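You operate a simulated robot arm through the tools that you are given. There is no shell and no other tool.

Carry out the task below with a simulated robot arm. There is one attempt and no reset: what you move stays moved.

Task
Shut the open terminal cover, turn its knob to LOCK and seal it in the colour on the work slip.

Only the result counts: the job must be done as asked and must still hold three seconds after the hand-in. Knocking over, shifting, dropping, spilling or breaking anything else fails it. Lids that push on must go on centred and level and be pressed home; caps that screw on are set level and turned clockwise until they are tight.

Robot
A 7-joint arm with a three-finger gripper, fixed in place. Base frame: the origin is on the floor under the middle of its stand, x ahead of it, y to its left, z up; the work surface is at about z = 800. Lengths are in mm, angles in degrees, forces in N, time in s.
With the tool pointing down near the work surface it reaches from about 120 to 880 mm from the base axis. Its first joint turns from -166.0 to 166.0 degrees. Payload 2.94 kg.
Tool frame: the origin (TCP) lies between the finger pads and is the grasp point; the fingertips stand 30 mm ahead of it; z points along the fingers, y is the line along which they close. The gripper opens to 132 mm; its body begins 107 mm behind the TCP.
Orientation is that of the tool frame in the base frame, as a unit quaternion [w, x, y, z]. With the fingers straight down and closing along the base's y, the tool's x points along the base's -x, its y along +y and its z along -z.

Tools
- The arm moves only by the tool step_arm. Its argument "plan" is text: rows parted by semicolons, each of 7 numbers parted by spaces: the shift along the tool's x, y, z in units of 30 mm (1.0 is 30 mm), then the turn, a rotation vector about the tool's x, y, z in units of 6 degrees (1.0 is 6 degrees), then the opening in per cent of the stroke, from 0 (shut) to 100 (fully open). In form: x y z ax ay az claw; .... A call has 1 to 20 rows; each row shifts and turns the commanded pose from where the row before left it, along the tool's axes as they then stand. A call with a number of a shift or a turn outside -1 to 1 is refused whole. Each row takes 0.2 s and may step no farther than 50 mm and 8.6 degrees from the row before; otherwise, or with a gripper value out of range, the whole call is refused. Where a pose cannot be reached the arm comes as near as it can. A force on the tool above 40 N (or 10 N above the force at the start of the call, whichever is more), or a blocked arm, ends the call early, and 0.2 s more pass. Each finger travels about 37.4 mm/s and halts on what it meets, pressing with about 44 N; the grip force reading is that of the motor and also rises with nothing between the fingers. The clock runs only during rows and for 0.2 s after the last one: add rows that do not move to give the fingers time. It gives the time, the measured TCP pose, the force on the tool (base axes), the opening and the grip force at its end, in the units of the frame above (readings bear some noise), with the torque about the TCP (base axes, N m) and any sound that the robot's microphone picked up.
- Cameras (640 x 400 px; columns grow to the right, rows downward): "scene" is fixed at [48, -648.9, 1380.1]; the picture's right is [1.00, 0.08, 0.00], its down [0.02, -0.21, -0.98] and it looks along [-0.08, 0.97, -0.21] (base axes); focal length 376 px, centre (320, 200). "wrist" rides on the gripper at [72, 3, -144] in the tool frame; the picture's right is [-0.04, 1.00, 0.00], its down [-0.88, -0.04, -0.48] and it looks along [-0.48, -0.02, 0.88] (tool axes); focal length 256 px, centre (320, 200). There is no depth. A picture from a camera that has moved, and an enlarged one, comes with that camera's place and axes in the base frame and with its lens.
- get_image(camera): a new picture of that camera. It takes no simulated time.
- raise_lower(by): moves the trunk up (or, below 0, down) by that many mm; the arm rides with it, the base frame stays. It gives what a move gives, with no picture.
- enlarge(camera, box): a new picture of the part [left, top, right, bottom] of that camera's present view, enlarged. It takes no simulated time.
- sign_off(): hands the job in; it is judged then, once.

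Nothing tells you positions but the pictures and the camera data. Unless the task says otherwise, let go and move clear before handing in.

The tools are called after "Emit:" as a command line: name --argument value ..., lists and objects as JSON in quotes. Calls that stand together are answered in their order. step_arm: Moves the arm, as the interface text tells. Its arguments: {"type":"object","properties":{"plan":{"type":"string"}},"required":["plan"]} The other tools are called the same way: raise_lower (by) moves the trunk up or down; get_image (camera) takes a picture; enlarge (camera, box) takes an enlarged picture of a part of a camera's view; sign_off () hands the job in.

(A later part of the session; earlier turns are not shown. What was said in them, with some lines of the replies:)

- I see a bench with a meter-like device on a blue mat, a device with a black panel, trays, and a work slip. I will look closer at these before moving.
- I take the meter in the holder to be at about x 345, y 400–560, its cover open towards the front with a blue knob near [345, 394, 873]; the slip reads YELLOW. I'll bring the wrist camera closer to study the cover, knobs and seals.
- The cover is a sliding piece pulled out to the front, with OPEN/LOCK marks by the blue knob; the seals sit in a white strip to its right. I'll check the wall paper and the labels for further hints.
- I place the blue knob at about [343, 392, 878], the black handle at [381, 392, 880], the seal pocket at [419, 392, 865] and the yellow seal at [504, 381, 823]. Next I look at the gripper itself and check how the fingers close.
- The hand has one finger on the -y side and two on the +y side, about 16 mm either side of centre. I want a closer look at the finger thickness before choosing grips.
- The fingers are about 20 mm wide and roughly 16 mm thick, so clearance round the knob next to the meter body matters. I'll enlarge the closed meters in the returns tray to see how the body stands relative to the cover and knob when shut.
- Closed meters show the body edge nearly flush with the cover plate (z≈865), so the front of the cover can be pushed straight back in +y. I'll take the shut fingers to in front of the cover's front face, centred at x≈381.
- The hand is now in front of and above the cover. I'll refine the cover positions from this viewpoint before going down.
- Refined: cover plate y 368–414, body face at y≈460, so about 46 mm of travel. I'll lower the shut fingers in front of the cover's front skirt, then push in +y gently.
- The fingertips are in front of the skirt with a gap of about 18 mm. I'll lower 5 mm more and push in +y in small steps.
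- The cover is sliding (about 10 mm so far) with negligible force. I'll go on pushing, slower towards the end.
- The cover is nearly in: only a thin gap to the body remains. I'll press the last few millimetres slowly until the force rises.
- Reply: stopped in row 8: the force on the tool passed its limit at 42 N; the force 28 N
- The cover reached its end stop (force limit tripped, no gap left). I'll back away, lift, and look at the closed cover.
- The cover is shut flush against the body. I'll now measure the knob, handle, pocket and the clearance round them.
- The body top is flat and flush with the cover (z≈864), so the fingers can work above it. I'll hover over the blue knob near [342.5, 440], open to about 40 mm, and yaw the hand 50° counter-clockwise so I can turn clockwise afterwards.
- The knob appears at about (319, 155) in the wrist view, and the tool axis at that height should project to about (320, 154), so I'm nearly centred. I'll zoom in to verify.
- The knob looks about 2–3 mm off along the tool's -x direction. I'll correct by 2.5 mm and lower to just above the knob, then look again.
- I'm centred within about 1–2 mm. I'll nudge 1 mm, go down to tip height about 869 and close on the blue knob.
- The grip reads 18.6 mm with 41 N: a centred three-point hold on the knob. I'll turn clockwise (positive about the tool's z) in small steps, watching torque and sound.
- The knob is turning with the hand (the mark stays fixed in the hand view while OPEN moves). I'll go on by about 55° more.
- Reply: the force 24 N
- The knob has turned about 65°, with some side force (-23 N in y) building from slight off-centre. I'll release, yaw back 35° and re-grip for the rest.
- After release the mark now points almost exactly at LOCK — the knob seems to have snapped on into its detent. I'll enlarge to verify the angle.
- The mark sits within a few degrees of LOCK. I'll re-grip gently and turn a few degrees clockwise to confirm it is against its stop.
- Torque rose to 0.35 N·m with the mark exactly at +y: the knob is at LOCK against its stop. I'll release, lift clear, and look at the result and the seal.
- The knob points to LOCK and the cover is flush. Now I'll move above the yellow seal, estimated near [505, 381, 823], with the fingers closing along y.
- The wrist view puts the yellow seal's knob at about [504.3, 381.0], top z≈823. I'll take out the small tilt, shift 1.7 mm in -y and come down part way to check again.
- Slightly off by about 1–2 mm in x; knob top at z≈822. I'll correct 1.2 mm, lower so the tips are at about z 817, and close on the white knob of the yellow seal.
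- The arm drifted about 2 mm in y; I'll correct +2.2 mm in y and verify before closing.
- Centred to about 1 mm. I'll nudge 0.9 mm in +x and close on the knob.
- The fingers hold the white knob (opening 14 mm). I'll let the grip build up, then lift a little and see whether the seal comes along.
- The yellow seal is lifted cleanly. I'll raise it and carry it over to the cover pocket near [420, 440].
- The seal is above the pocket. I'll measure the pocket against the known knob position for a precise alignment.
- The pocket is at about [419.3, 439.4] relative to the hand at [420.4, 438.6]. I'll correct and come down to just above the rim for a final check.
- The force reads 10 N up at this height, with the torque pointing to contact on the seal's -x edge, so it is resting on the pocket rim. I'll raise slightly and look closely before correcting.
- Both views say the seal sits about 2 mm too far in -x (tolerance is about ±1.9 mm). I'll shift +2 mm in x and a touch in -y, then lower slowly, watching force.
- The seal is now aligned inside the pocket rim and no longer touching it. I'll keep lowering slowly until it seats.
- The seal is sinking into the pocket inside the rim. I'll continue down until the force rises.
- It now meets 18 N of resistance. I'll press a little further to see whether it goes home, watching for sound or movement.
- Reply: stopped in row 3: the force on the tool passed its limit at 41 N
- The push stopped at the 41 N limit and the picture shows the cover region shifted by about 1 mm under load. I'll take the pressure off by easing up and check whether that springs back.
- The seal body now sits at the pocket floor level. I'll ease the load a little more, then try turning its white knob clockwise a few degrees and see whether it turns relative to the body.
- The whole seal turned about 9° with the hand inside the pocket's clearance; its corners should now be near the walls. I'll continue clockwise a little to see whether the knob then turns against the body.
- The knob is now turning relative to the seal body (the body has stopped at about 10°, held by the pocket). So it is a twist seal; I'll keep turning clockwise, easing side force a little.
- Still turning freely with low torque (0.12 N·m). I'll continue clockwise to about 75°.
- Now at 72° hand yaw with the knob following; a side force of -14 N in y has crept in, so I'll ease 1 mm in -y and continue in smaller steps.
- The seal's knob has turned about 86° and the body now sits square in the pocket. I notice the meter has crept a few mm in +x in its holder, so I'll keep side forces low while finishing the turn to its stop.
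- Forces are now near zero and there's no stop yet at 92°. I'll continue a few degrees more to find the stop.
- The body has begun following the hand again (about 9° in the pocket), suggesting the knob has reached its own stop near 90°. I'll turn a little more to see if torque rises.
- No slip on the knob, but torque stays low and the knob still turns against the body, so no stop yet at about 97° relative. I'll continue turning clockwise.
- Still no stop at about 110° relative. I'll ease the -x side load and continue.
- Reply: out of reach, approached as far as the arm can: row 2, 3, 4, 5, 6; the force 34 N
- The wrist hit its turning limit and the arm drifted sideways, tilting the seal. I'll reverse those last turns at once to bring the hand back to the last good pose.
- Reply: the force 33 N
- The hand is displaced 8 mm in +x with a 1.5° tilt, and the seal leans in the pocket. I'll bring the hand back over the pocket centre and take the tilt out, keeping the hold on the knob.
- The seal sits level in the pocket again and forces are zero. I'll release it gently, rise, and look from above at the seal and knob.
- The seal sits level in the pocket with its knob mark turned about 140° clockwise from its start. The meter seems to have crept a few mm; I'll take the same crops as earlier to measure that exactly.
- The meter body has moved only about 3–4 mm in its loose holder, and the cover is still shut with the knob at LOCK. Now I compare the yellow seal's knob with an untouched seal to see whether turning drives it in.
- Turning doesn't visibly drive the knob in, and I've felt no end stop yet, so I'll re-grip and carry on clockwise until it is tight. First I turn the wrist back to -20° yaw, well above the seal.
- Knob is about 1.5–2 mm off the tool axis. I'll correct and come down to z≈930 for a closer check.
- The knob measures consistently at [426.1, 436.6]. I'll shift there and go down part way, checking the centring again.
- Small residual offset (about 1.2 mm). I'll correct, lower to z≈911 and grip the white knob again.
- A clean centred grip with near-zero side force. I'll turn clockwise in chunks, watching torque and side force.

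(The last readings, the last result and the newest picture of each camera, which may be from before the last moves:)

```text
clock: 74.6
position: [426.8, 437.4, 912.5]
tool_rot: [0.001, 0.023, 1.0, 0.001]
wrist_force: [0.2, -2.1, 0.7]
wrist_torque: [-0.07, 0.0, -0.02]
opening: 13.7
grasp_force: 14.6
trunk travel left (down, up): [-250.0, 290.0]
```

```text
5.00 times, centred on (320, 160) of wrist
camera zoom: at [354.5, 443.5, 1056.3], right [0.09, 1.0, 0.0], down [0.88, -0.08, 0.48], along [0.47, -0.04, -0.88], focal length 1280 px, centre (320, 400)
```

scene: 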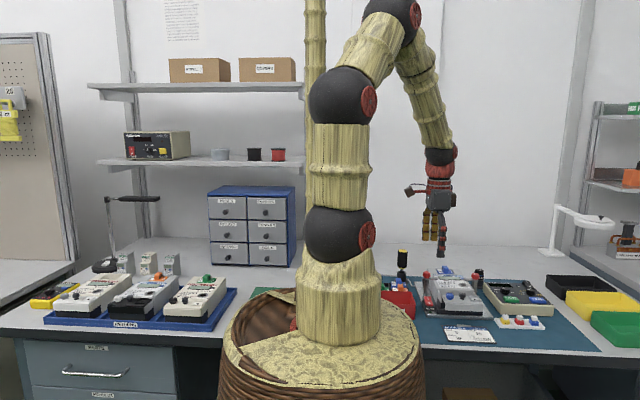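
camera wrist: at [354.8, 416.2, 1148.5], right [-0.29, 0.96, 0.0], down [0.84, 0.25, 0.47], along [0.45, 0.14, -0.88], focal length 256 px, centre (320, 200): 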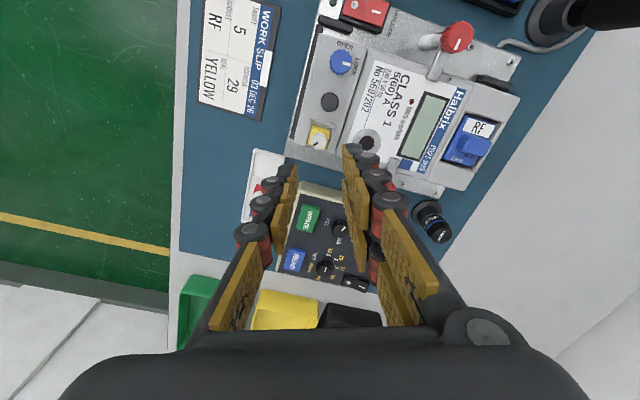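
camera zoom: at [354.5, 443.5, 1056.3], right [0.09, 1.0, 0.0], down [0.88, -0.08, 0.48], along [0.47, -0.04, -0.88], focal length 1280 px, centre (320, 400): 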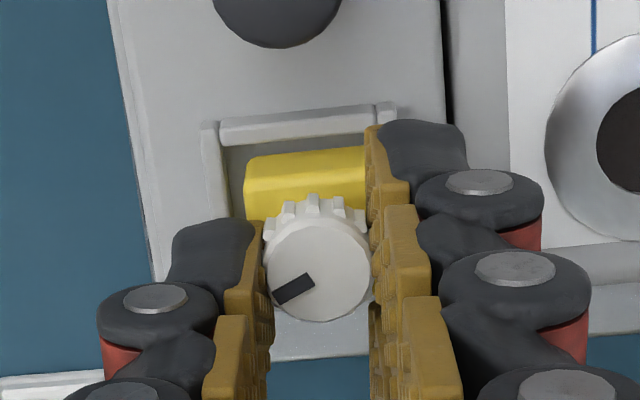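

Knob turns freely, body stays square, forces tiny. I'll continue.

Emit:
step_arm --plan "0 0 0 0 0 0.7 0; 0 0 0 0 0 0.7 0; 0 0 0 0 0 0.7 0; 0 0 0 0 0 0.7 0; 0 0 0 0 0 0.7 0; 0 0 0 0 0 0.7 0; 0 0 0 0 0 0.7 0; 0 0 0 0 0 0 0"

Emit:
enlarge --camera "wrist" --box '[270, 120, 370, 200]'

```text
clock: 76.4
position: [427.1, 439.0, 911.8]
tool_rot: [-0.001, 0.276, 0.961, 0.0]
wrist_force: [-1.6, -1.9, -0.8]
wrist_torque: [-0.11, 0.08, 0.01]
opening: 13.7
grasp_force: 14.2
trunk travel left (down, up): [-250.0, 290.0]
```

```text
5.00 times, centred on (320, 160) of wrist
camera zoom: at [367.0, 478.1, 1055.4], right [0.57, 0.82, 0.0], down [0.72, -0.5, 0.48], along [0.39, -0.27, -0.88], focal length 1280 px, centre (320, 400)
```

zoom: 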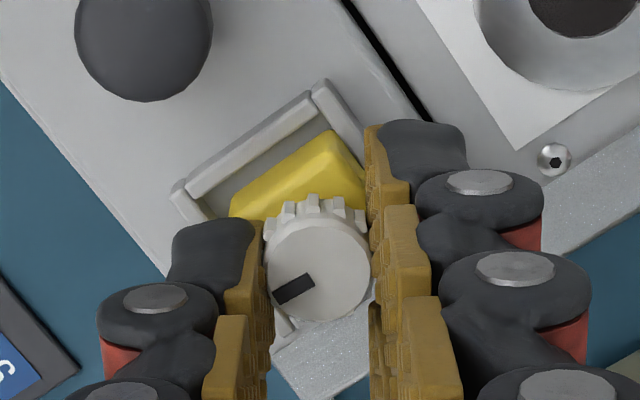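

At about 183° total and still free. I'll continue up to roughly 75° hand yaw.

Emit:
step_arm --plan "0 0 0 0 0 0.7 0; 0 0 0 0 0 0.7 0; 0 0 0 0 0 0.7 0; 0 0 0 0 0 0.7 0; 0 0 0 0 0 0.7 0; 0 0 0 0 0 0.7 0; 0 0 0 0 0 0.7 0; 0 0 0 0 0 0.7 0; 0 0 0 0 0 0.7 0; 0 0 0 0 0 0 0"

Emit:
enlarge --camera "wrist" --box '[270, 120, 370, 200]'

Emit:
enlarge --camera "scene" --box '[445, 265, 505, 305]'

```text
clock: 78.6
position: [426.1, 436.0, 913.1]
tool_rot: [0.0, 0.572, 0.82, 0.001]
wrist_force: [-7.6, -9.6, -1.4]
wrist_torque: [-0.38, 0.25, 0.13]
opening: 13.7
grasp_force: 13.6
trunk travel left (down, up): [-250.0, 290.0]
```

```text
5.00 times, centred on (320, 160) of wrist
camera zoom: at [403.8, 505.1, 1055.6], right [0.95, 0.3, 0.0], down [0.27, -0.84, 0.48], along [0.14, -0.45, -0.88], focal length 1280 px, centre (320, 400)
```

zoom: 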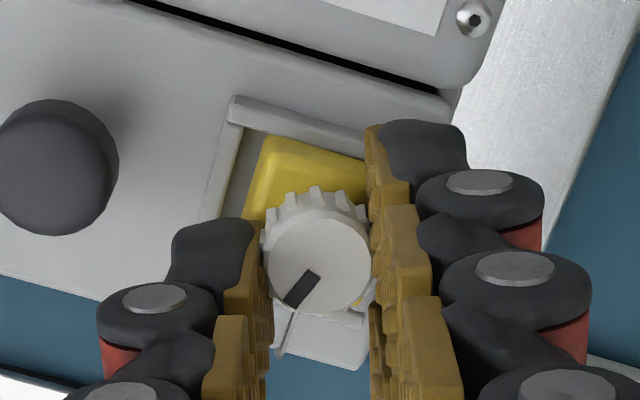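

```text
10.00 times, centred on (475, 285) of scene
camera zoom: at [48.0, -648.9, 1380.1], right [1.0, 0.08, 0.0], down [0.02, -0.21, -0.98], along [-0.08, 0.97, -0.21], focal length 3756 px, centre (-1230, -650)
```

zoom: 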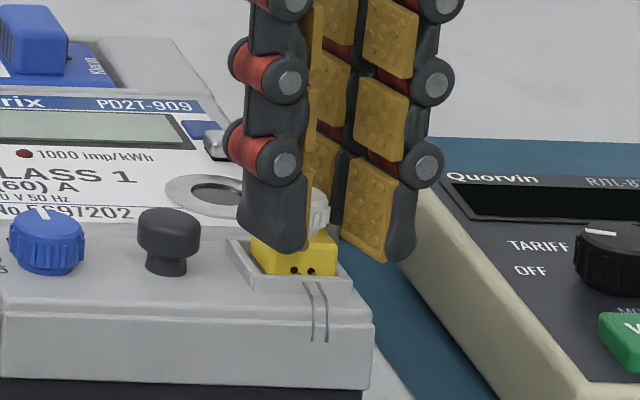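

Two thin wires have appeared running from the seal's holes down the cover front, and the knob now slips in the fingers — it looks tight and sealed. I'll zoom in to confirm.

Emit:
enlarge --camera "scene" --box '[462, 277, 492, 300]'

Emit:
enlarge --camera "scene" --box '[425, 265, 485, 310]'

```text
16.00 times, centred on (477, 288) of scene
camera zoom: at [48.0, -648.9, 1380.1], right [1.0, 0.08, 0.0], down [0.02, -0.21, -0.98], along [-0.08, 0.97, -0.21], focal length 6009 px, centre (-2192, -1216)
```

zoom: 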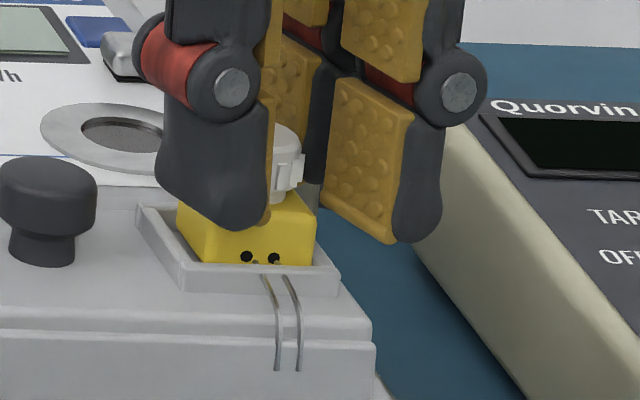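

```text
8.89 times, centred on (455, 288) of scene
camera zoom: at [48.0, -648.9, 1380.1], right [1.0, 0.08, 0.0], down [0.02, -0.21, -0.98], along [-0.08, 0.97, -0.21], focal length 3338 px, centre (-880, -578)
```

zoom: 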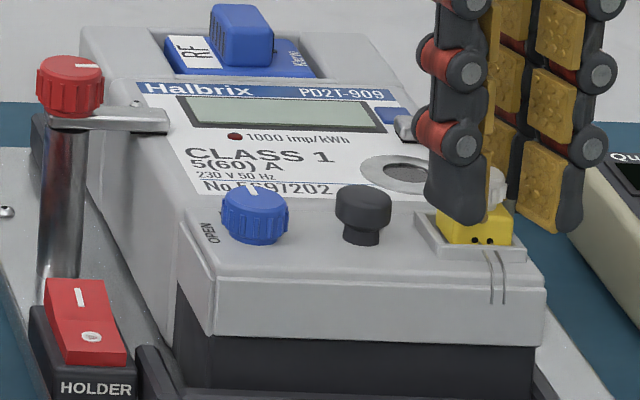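

The wires confirm the seal is locked. I'll ease the side load, open and lift clear.

Emit:
step_arm --plan "-0.02 -0.03 0 0 0 0 0; 0 0 0 0 0 0 18; 0 0 0 0 0 0 18; 0 0 -0.1 0 0 0 18; 0 0 -0.3 0 0 0 18; 0 0 -0.8 0 0 0 20; 0 0 -0.9 0 0 0 20; 0 0 -0.9 0 0 0 20; 0 0 -0.9 0 0 0 20; 0 0 0 0 0 0 20"

Emit:
get_image --camera "wrist"

Emit:
enlarge --camera "scene" --box '[425, 265, 485, 310]'

Emit:
enlarge --camera "scene" --box '[410, 255, 490, 325]'

```text
clock: 80.8
position: [426.3, 435.8, 1031.4]
tool_rot: [0.0, 0.572, 0.82, 0.0]
wrist_force: [0.4, 1.2, 0.0]
wrist_torque: [0.01, 0.02, 0.02]
opening: 26.3
grasp_force: 0.1
trunk travel left (down, up): [-250.0, 290.0]
```

```text
taken
camera wrist: at [404.3, 503.4, 1174.3], right [0.95, 0.3, 0.0], down [0.27, -0.84, 0.48], along [0.15, -0.45, -0.88], focal length 256 px, centre (320, 200)
```

wrist: 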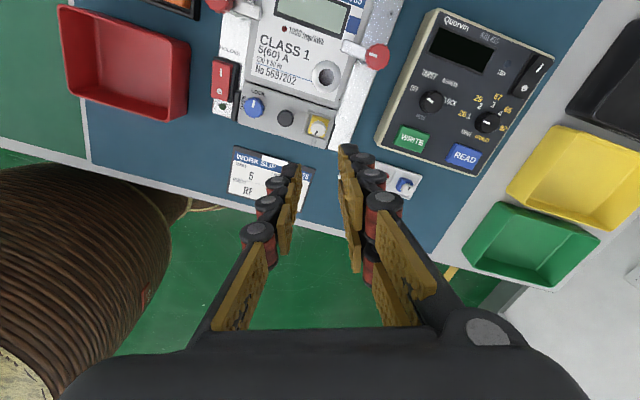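

```text
8.89 times, centred on (455, 288) of scene
camera zoom: at [48.0, -648.9, 1380.1], right [1.0, 0.08, 0.0], down [0.02, -0.21, -0.98], along [-0.08, 0.97, -0.21], focal length 3338 px, centre (-880, -578)
```

zoom: 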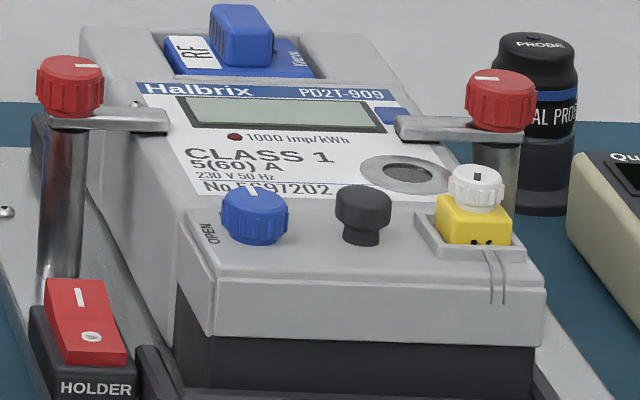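

```text
5.71 times, centred on (450, 290) of scene
camera zoom: at [48.0, -648.9, 1380.1], right [1.0, 0.08, 0.0], down [0.02, -0.21, -0.98], along [-0.08, 0.97, -0.21], focal length 2146 px, centre (-423, -314)
```

zoom: 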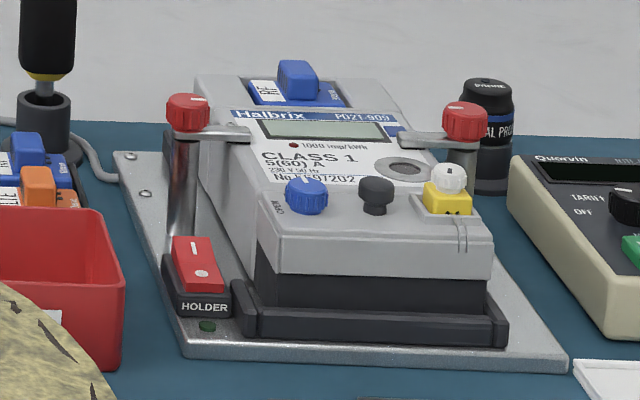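

The seal holds with its wires in place. I'll check the final state from above: seal, knob at LOCK and cover gap.

Emit:
enlarge --camera "wrist" --box '[230, 70, 350, 150]'

Emit:
enlarge --camera "scene" --box '[380, 240, 620, 360]'

```text
5.00 times, centred on (290, 110) of wrist
camera zoom: at [404.3, 503.4, 1174.3], right [0.95, 0.3, 0.0], down [0.27, -0.84, 0.48], along [0.15, -0.45, -0.88], focal length 1280 px, centre (470, 650)
```

zoom: 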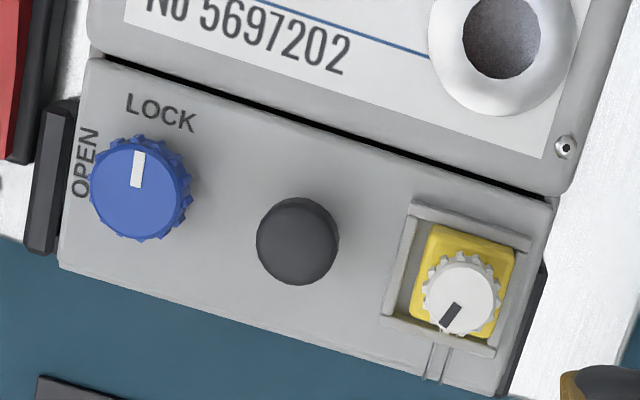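

```text
2.67 times, centred on (500, 300) of scene
camera zoom: at [48.0, -648.9, 1380.1], right [1.0, 0.08, 0.0], down [0.02, -0.21, -0.98], along [-0.08, 0.97, -0.21], focal length 1002 px, centre (-160, -67)
```

zoom: 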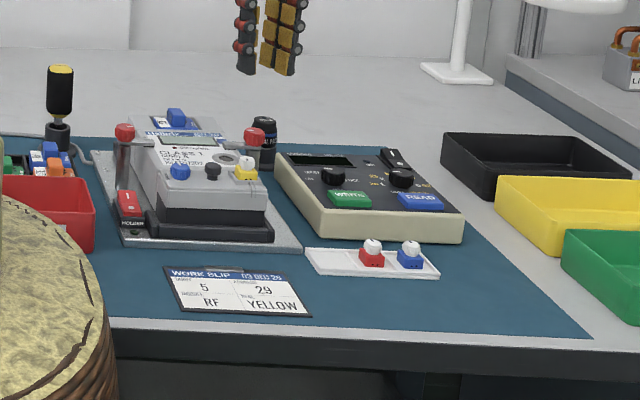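

All other items are untouched. The blue knob's mark looks a touch off, so I'll zoom in to measure its angle against the cover.

Emit:
enlarge --camera "wrist" --box '[236, 80, 276, 120]'

Emit:
enlarge --camera "scene" --box '[435, 280, 465, 303]'

```text
10.00 times, centred on (256, 100) of wrist
camera zoom: at [404.3, 503.4, 1174.3], right [0.95, 0.3, 0.0], down [0.27, -0.84, 0.48], along [0.15, -0.45, -0.88], focal length 2560 px, centre (960, 1200)
```

zoom: 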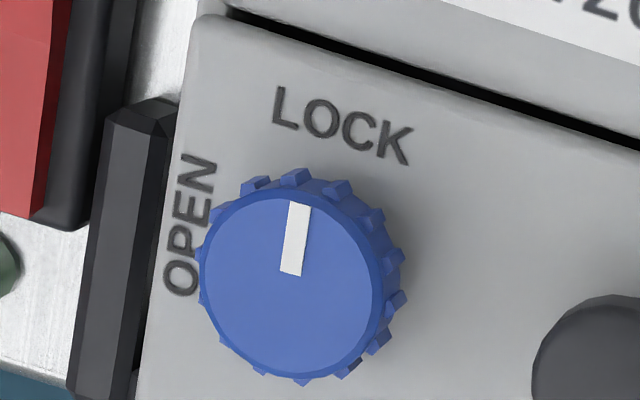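

```text
16.00 times, centred on (450, 292) of scene
camera zoom: at [48.0, -648.9, 1380.1], right [1.0, 0.08, 0.0], down [0.02, -0.21, -0.98], along [-0.08, 0.97, -0.21], focal length 6009 px, centre (-1760, -1264)
```

zoom: 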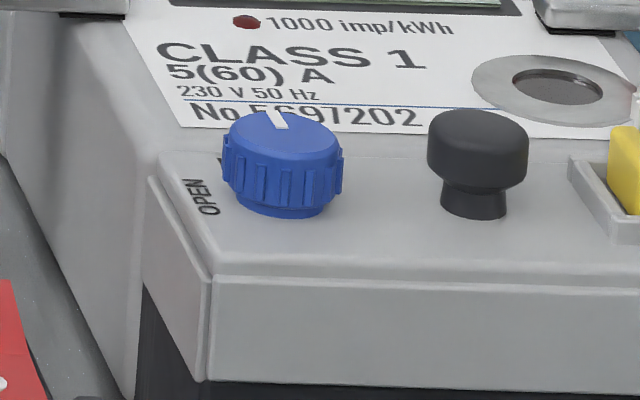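

The mark is exactly parallel to the cover's LOCK direction, the cover is shut, and the yellow seal is wired in. I'll move the hand well clear, wait a moment and take a last look before handing in.

Emit:
step_arm --plan "0 0 -0.9 0 0 0 20; 0 0 -0.9 0 0 0 20; 0 0 -0.9 0 0 0 20; 0 0 -0.9 0 0 0 20; 0 0 0 0 0 0 20; 0 0 0 0 0 0 20; 0 0 0 0 0 0 20; 0 0 0 0 0 0 20; 0 0 0 0 0 0 20; 0 0 0 0 0 0 20"

Emit:
get_image --camera "scene"

Emit:
enlarge --camera "scene" --box '[425, 265, 505, 325]'

```text
clock: 83.0
position: [424.5, 434.2, 1138.3]
tool_rot: [-0.001, 0.572, 0.82, 0.001]
wrist_force: [-0.9, 0.5, 0.6]
wrist_torque: [-0.01, 0.02, -0.02]
opening: 26.2
grasp_force: 0.1
trunk travel left (down, up): [-250.0, 290.0]
```

```text
taken
```

scene: 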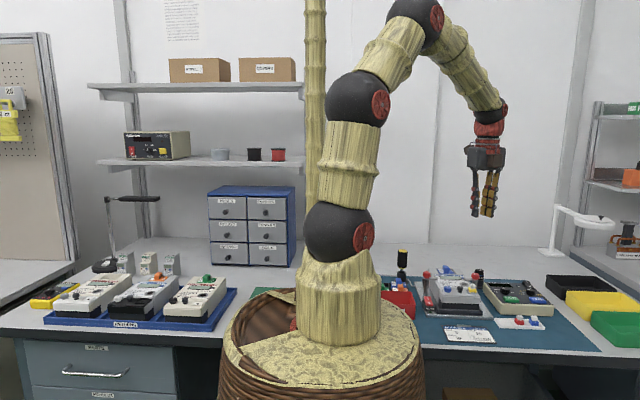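

```text
6.67 times, centred on (465, 295) of scene
camera zoom: at [48.0, -648.9, 1380.1], right [1.0, 0.08, 0.0], down [0.02, -0.21, -0.98], along [-0.08, 0.97, -0.21], focal length 2504 px, centre (-647, -433)
```

zoom: 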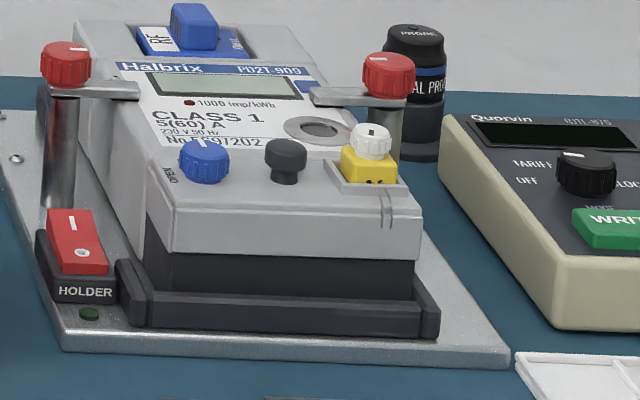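

The cover is shut, its knob points to LOCK and the yellow seal is fixed in the pocket with its wires through. The hand is well clear and nothing is moving, so I'm handing the job in.

Emit:
sign_off

```text
The job is handed in.
```

The job is handed in, and as far as the pictures show it is done as asked.

- **Cover:** it is shut, flush against the meter body and at its end stop.
- **Knob:** the blue knob points to LOCK. Torque rose when I tried to turn it further, so it is at its stop.
- **Seal:** the yellow seal, as on the work slip, sits level in the pocket. I turned its knob clockwise until it was tight, and two seal wires then appeared down the cover front.

**Meter moved:** the meter crept in its holder while I was working the seal. It now sits about 3 to 4 mm to the right of where it started and is turned by a degree or two. Part of this came when the wrist reached its turning limit and pushed the seal sideways for a moment. I brought the seal back level and finished turning it with a fresh grip. I did not push the meter back.

I saw no change in anything else on the bench. The hand let go and was well clear before the hand-in.
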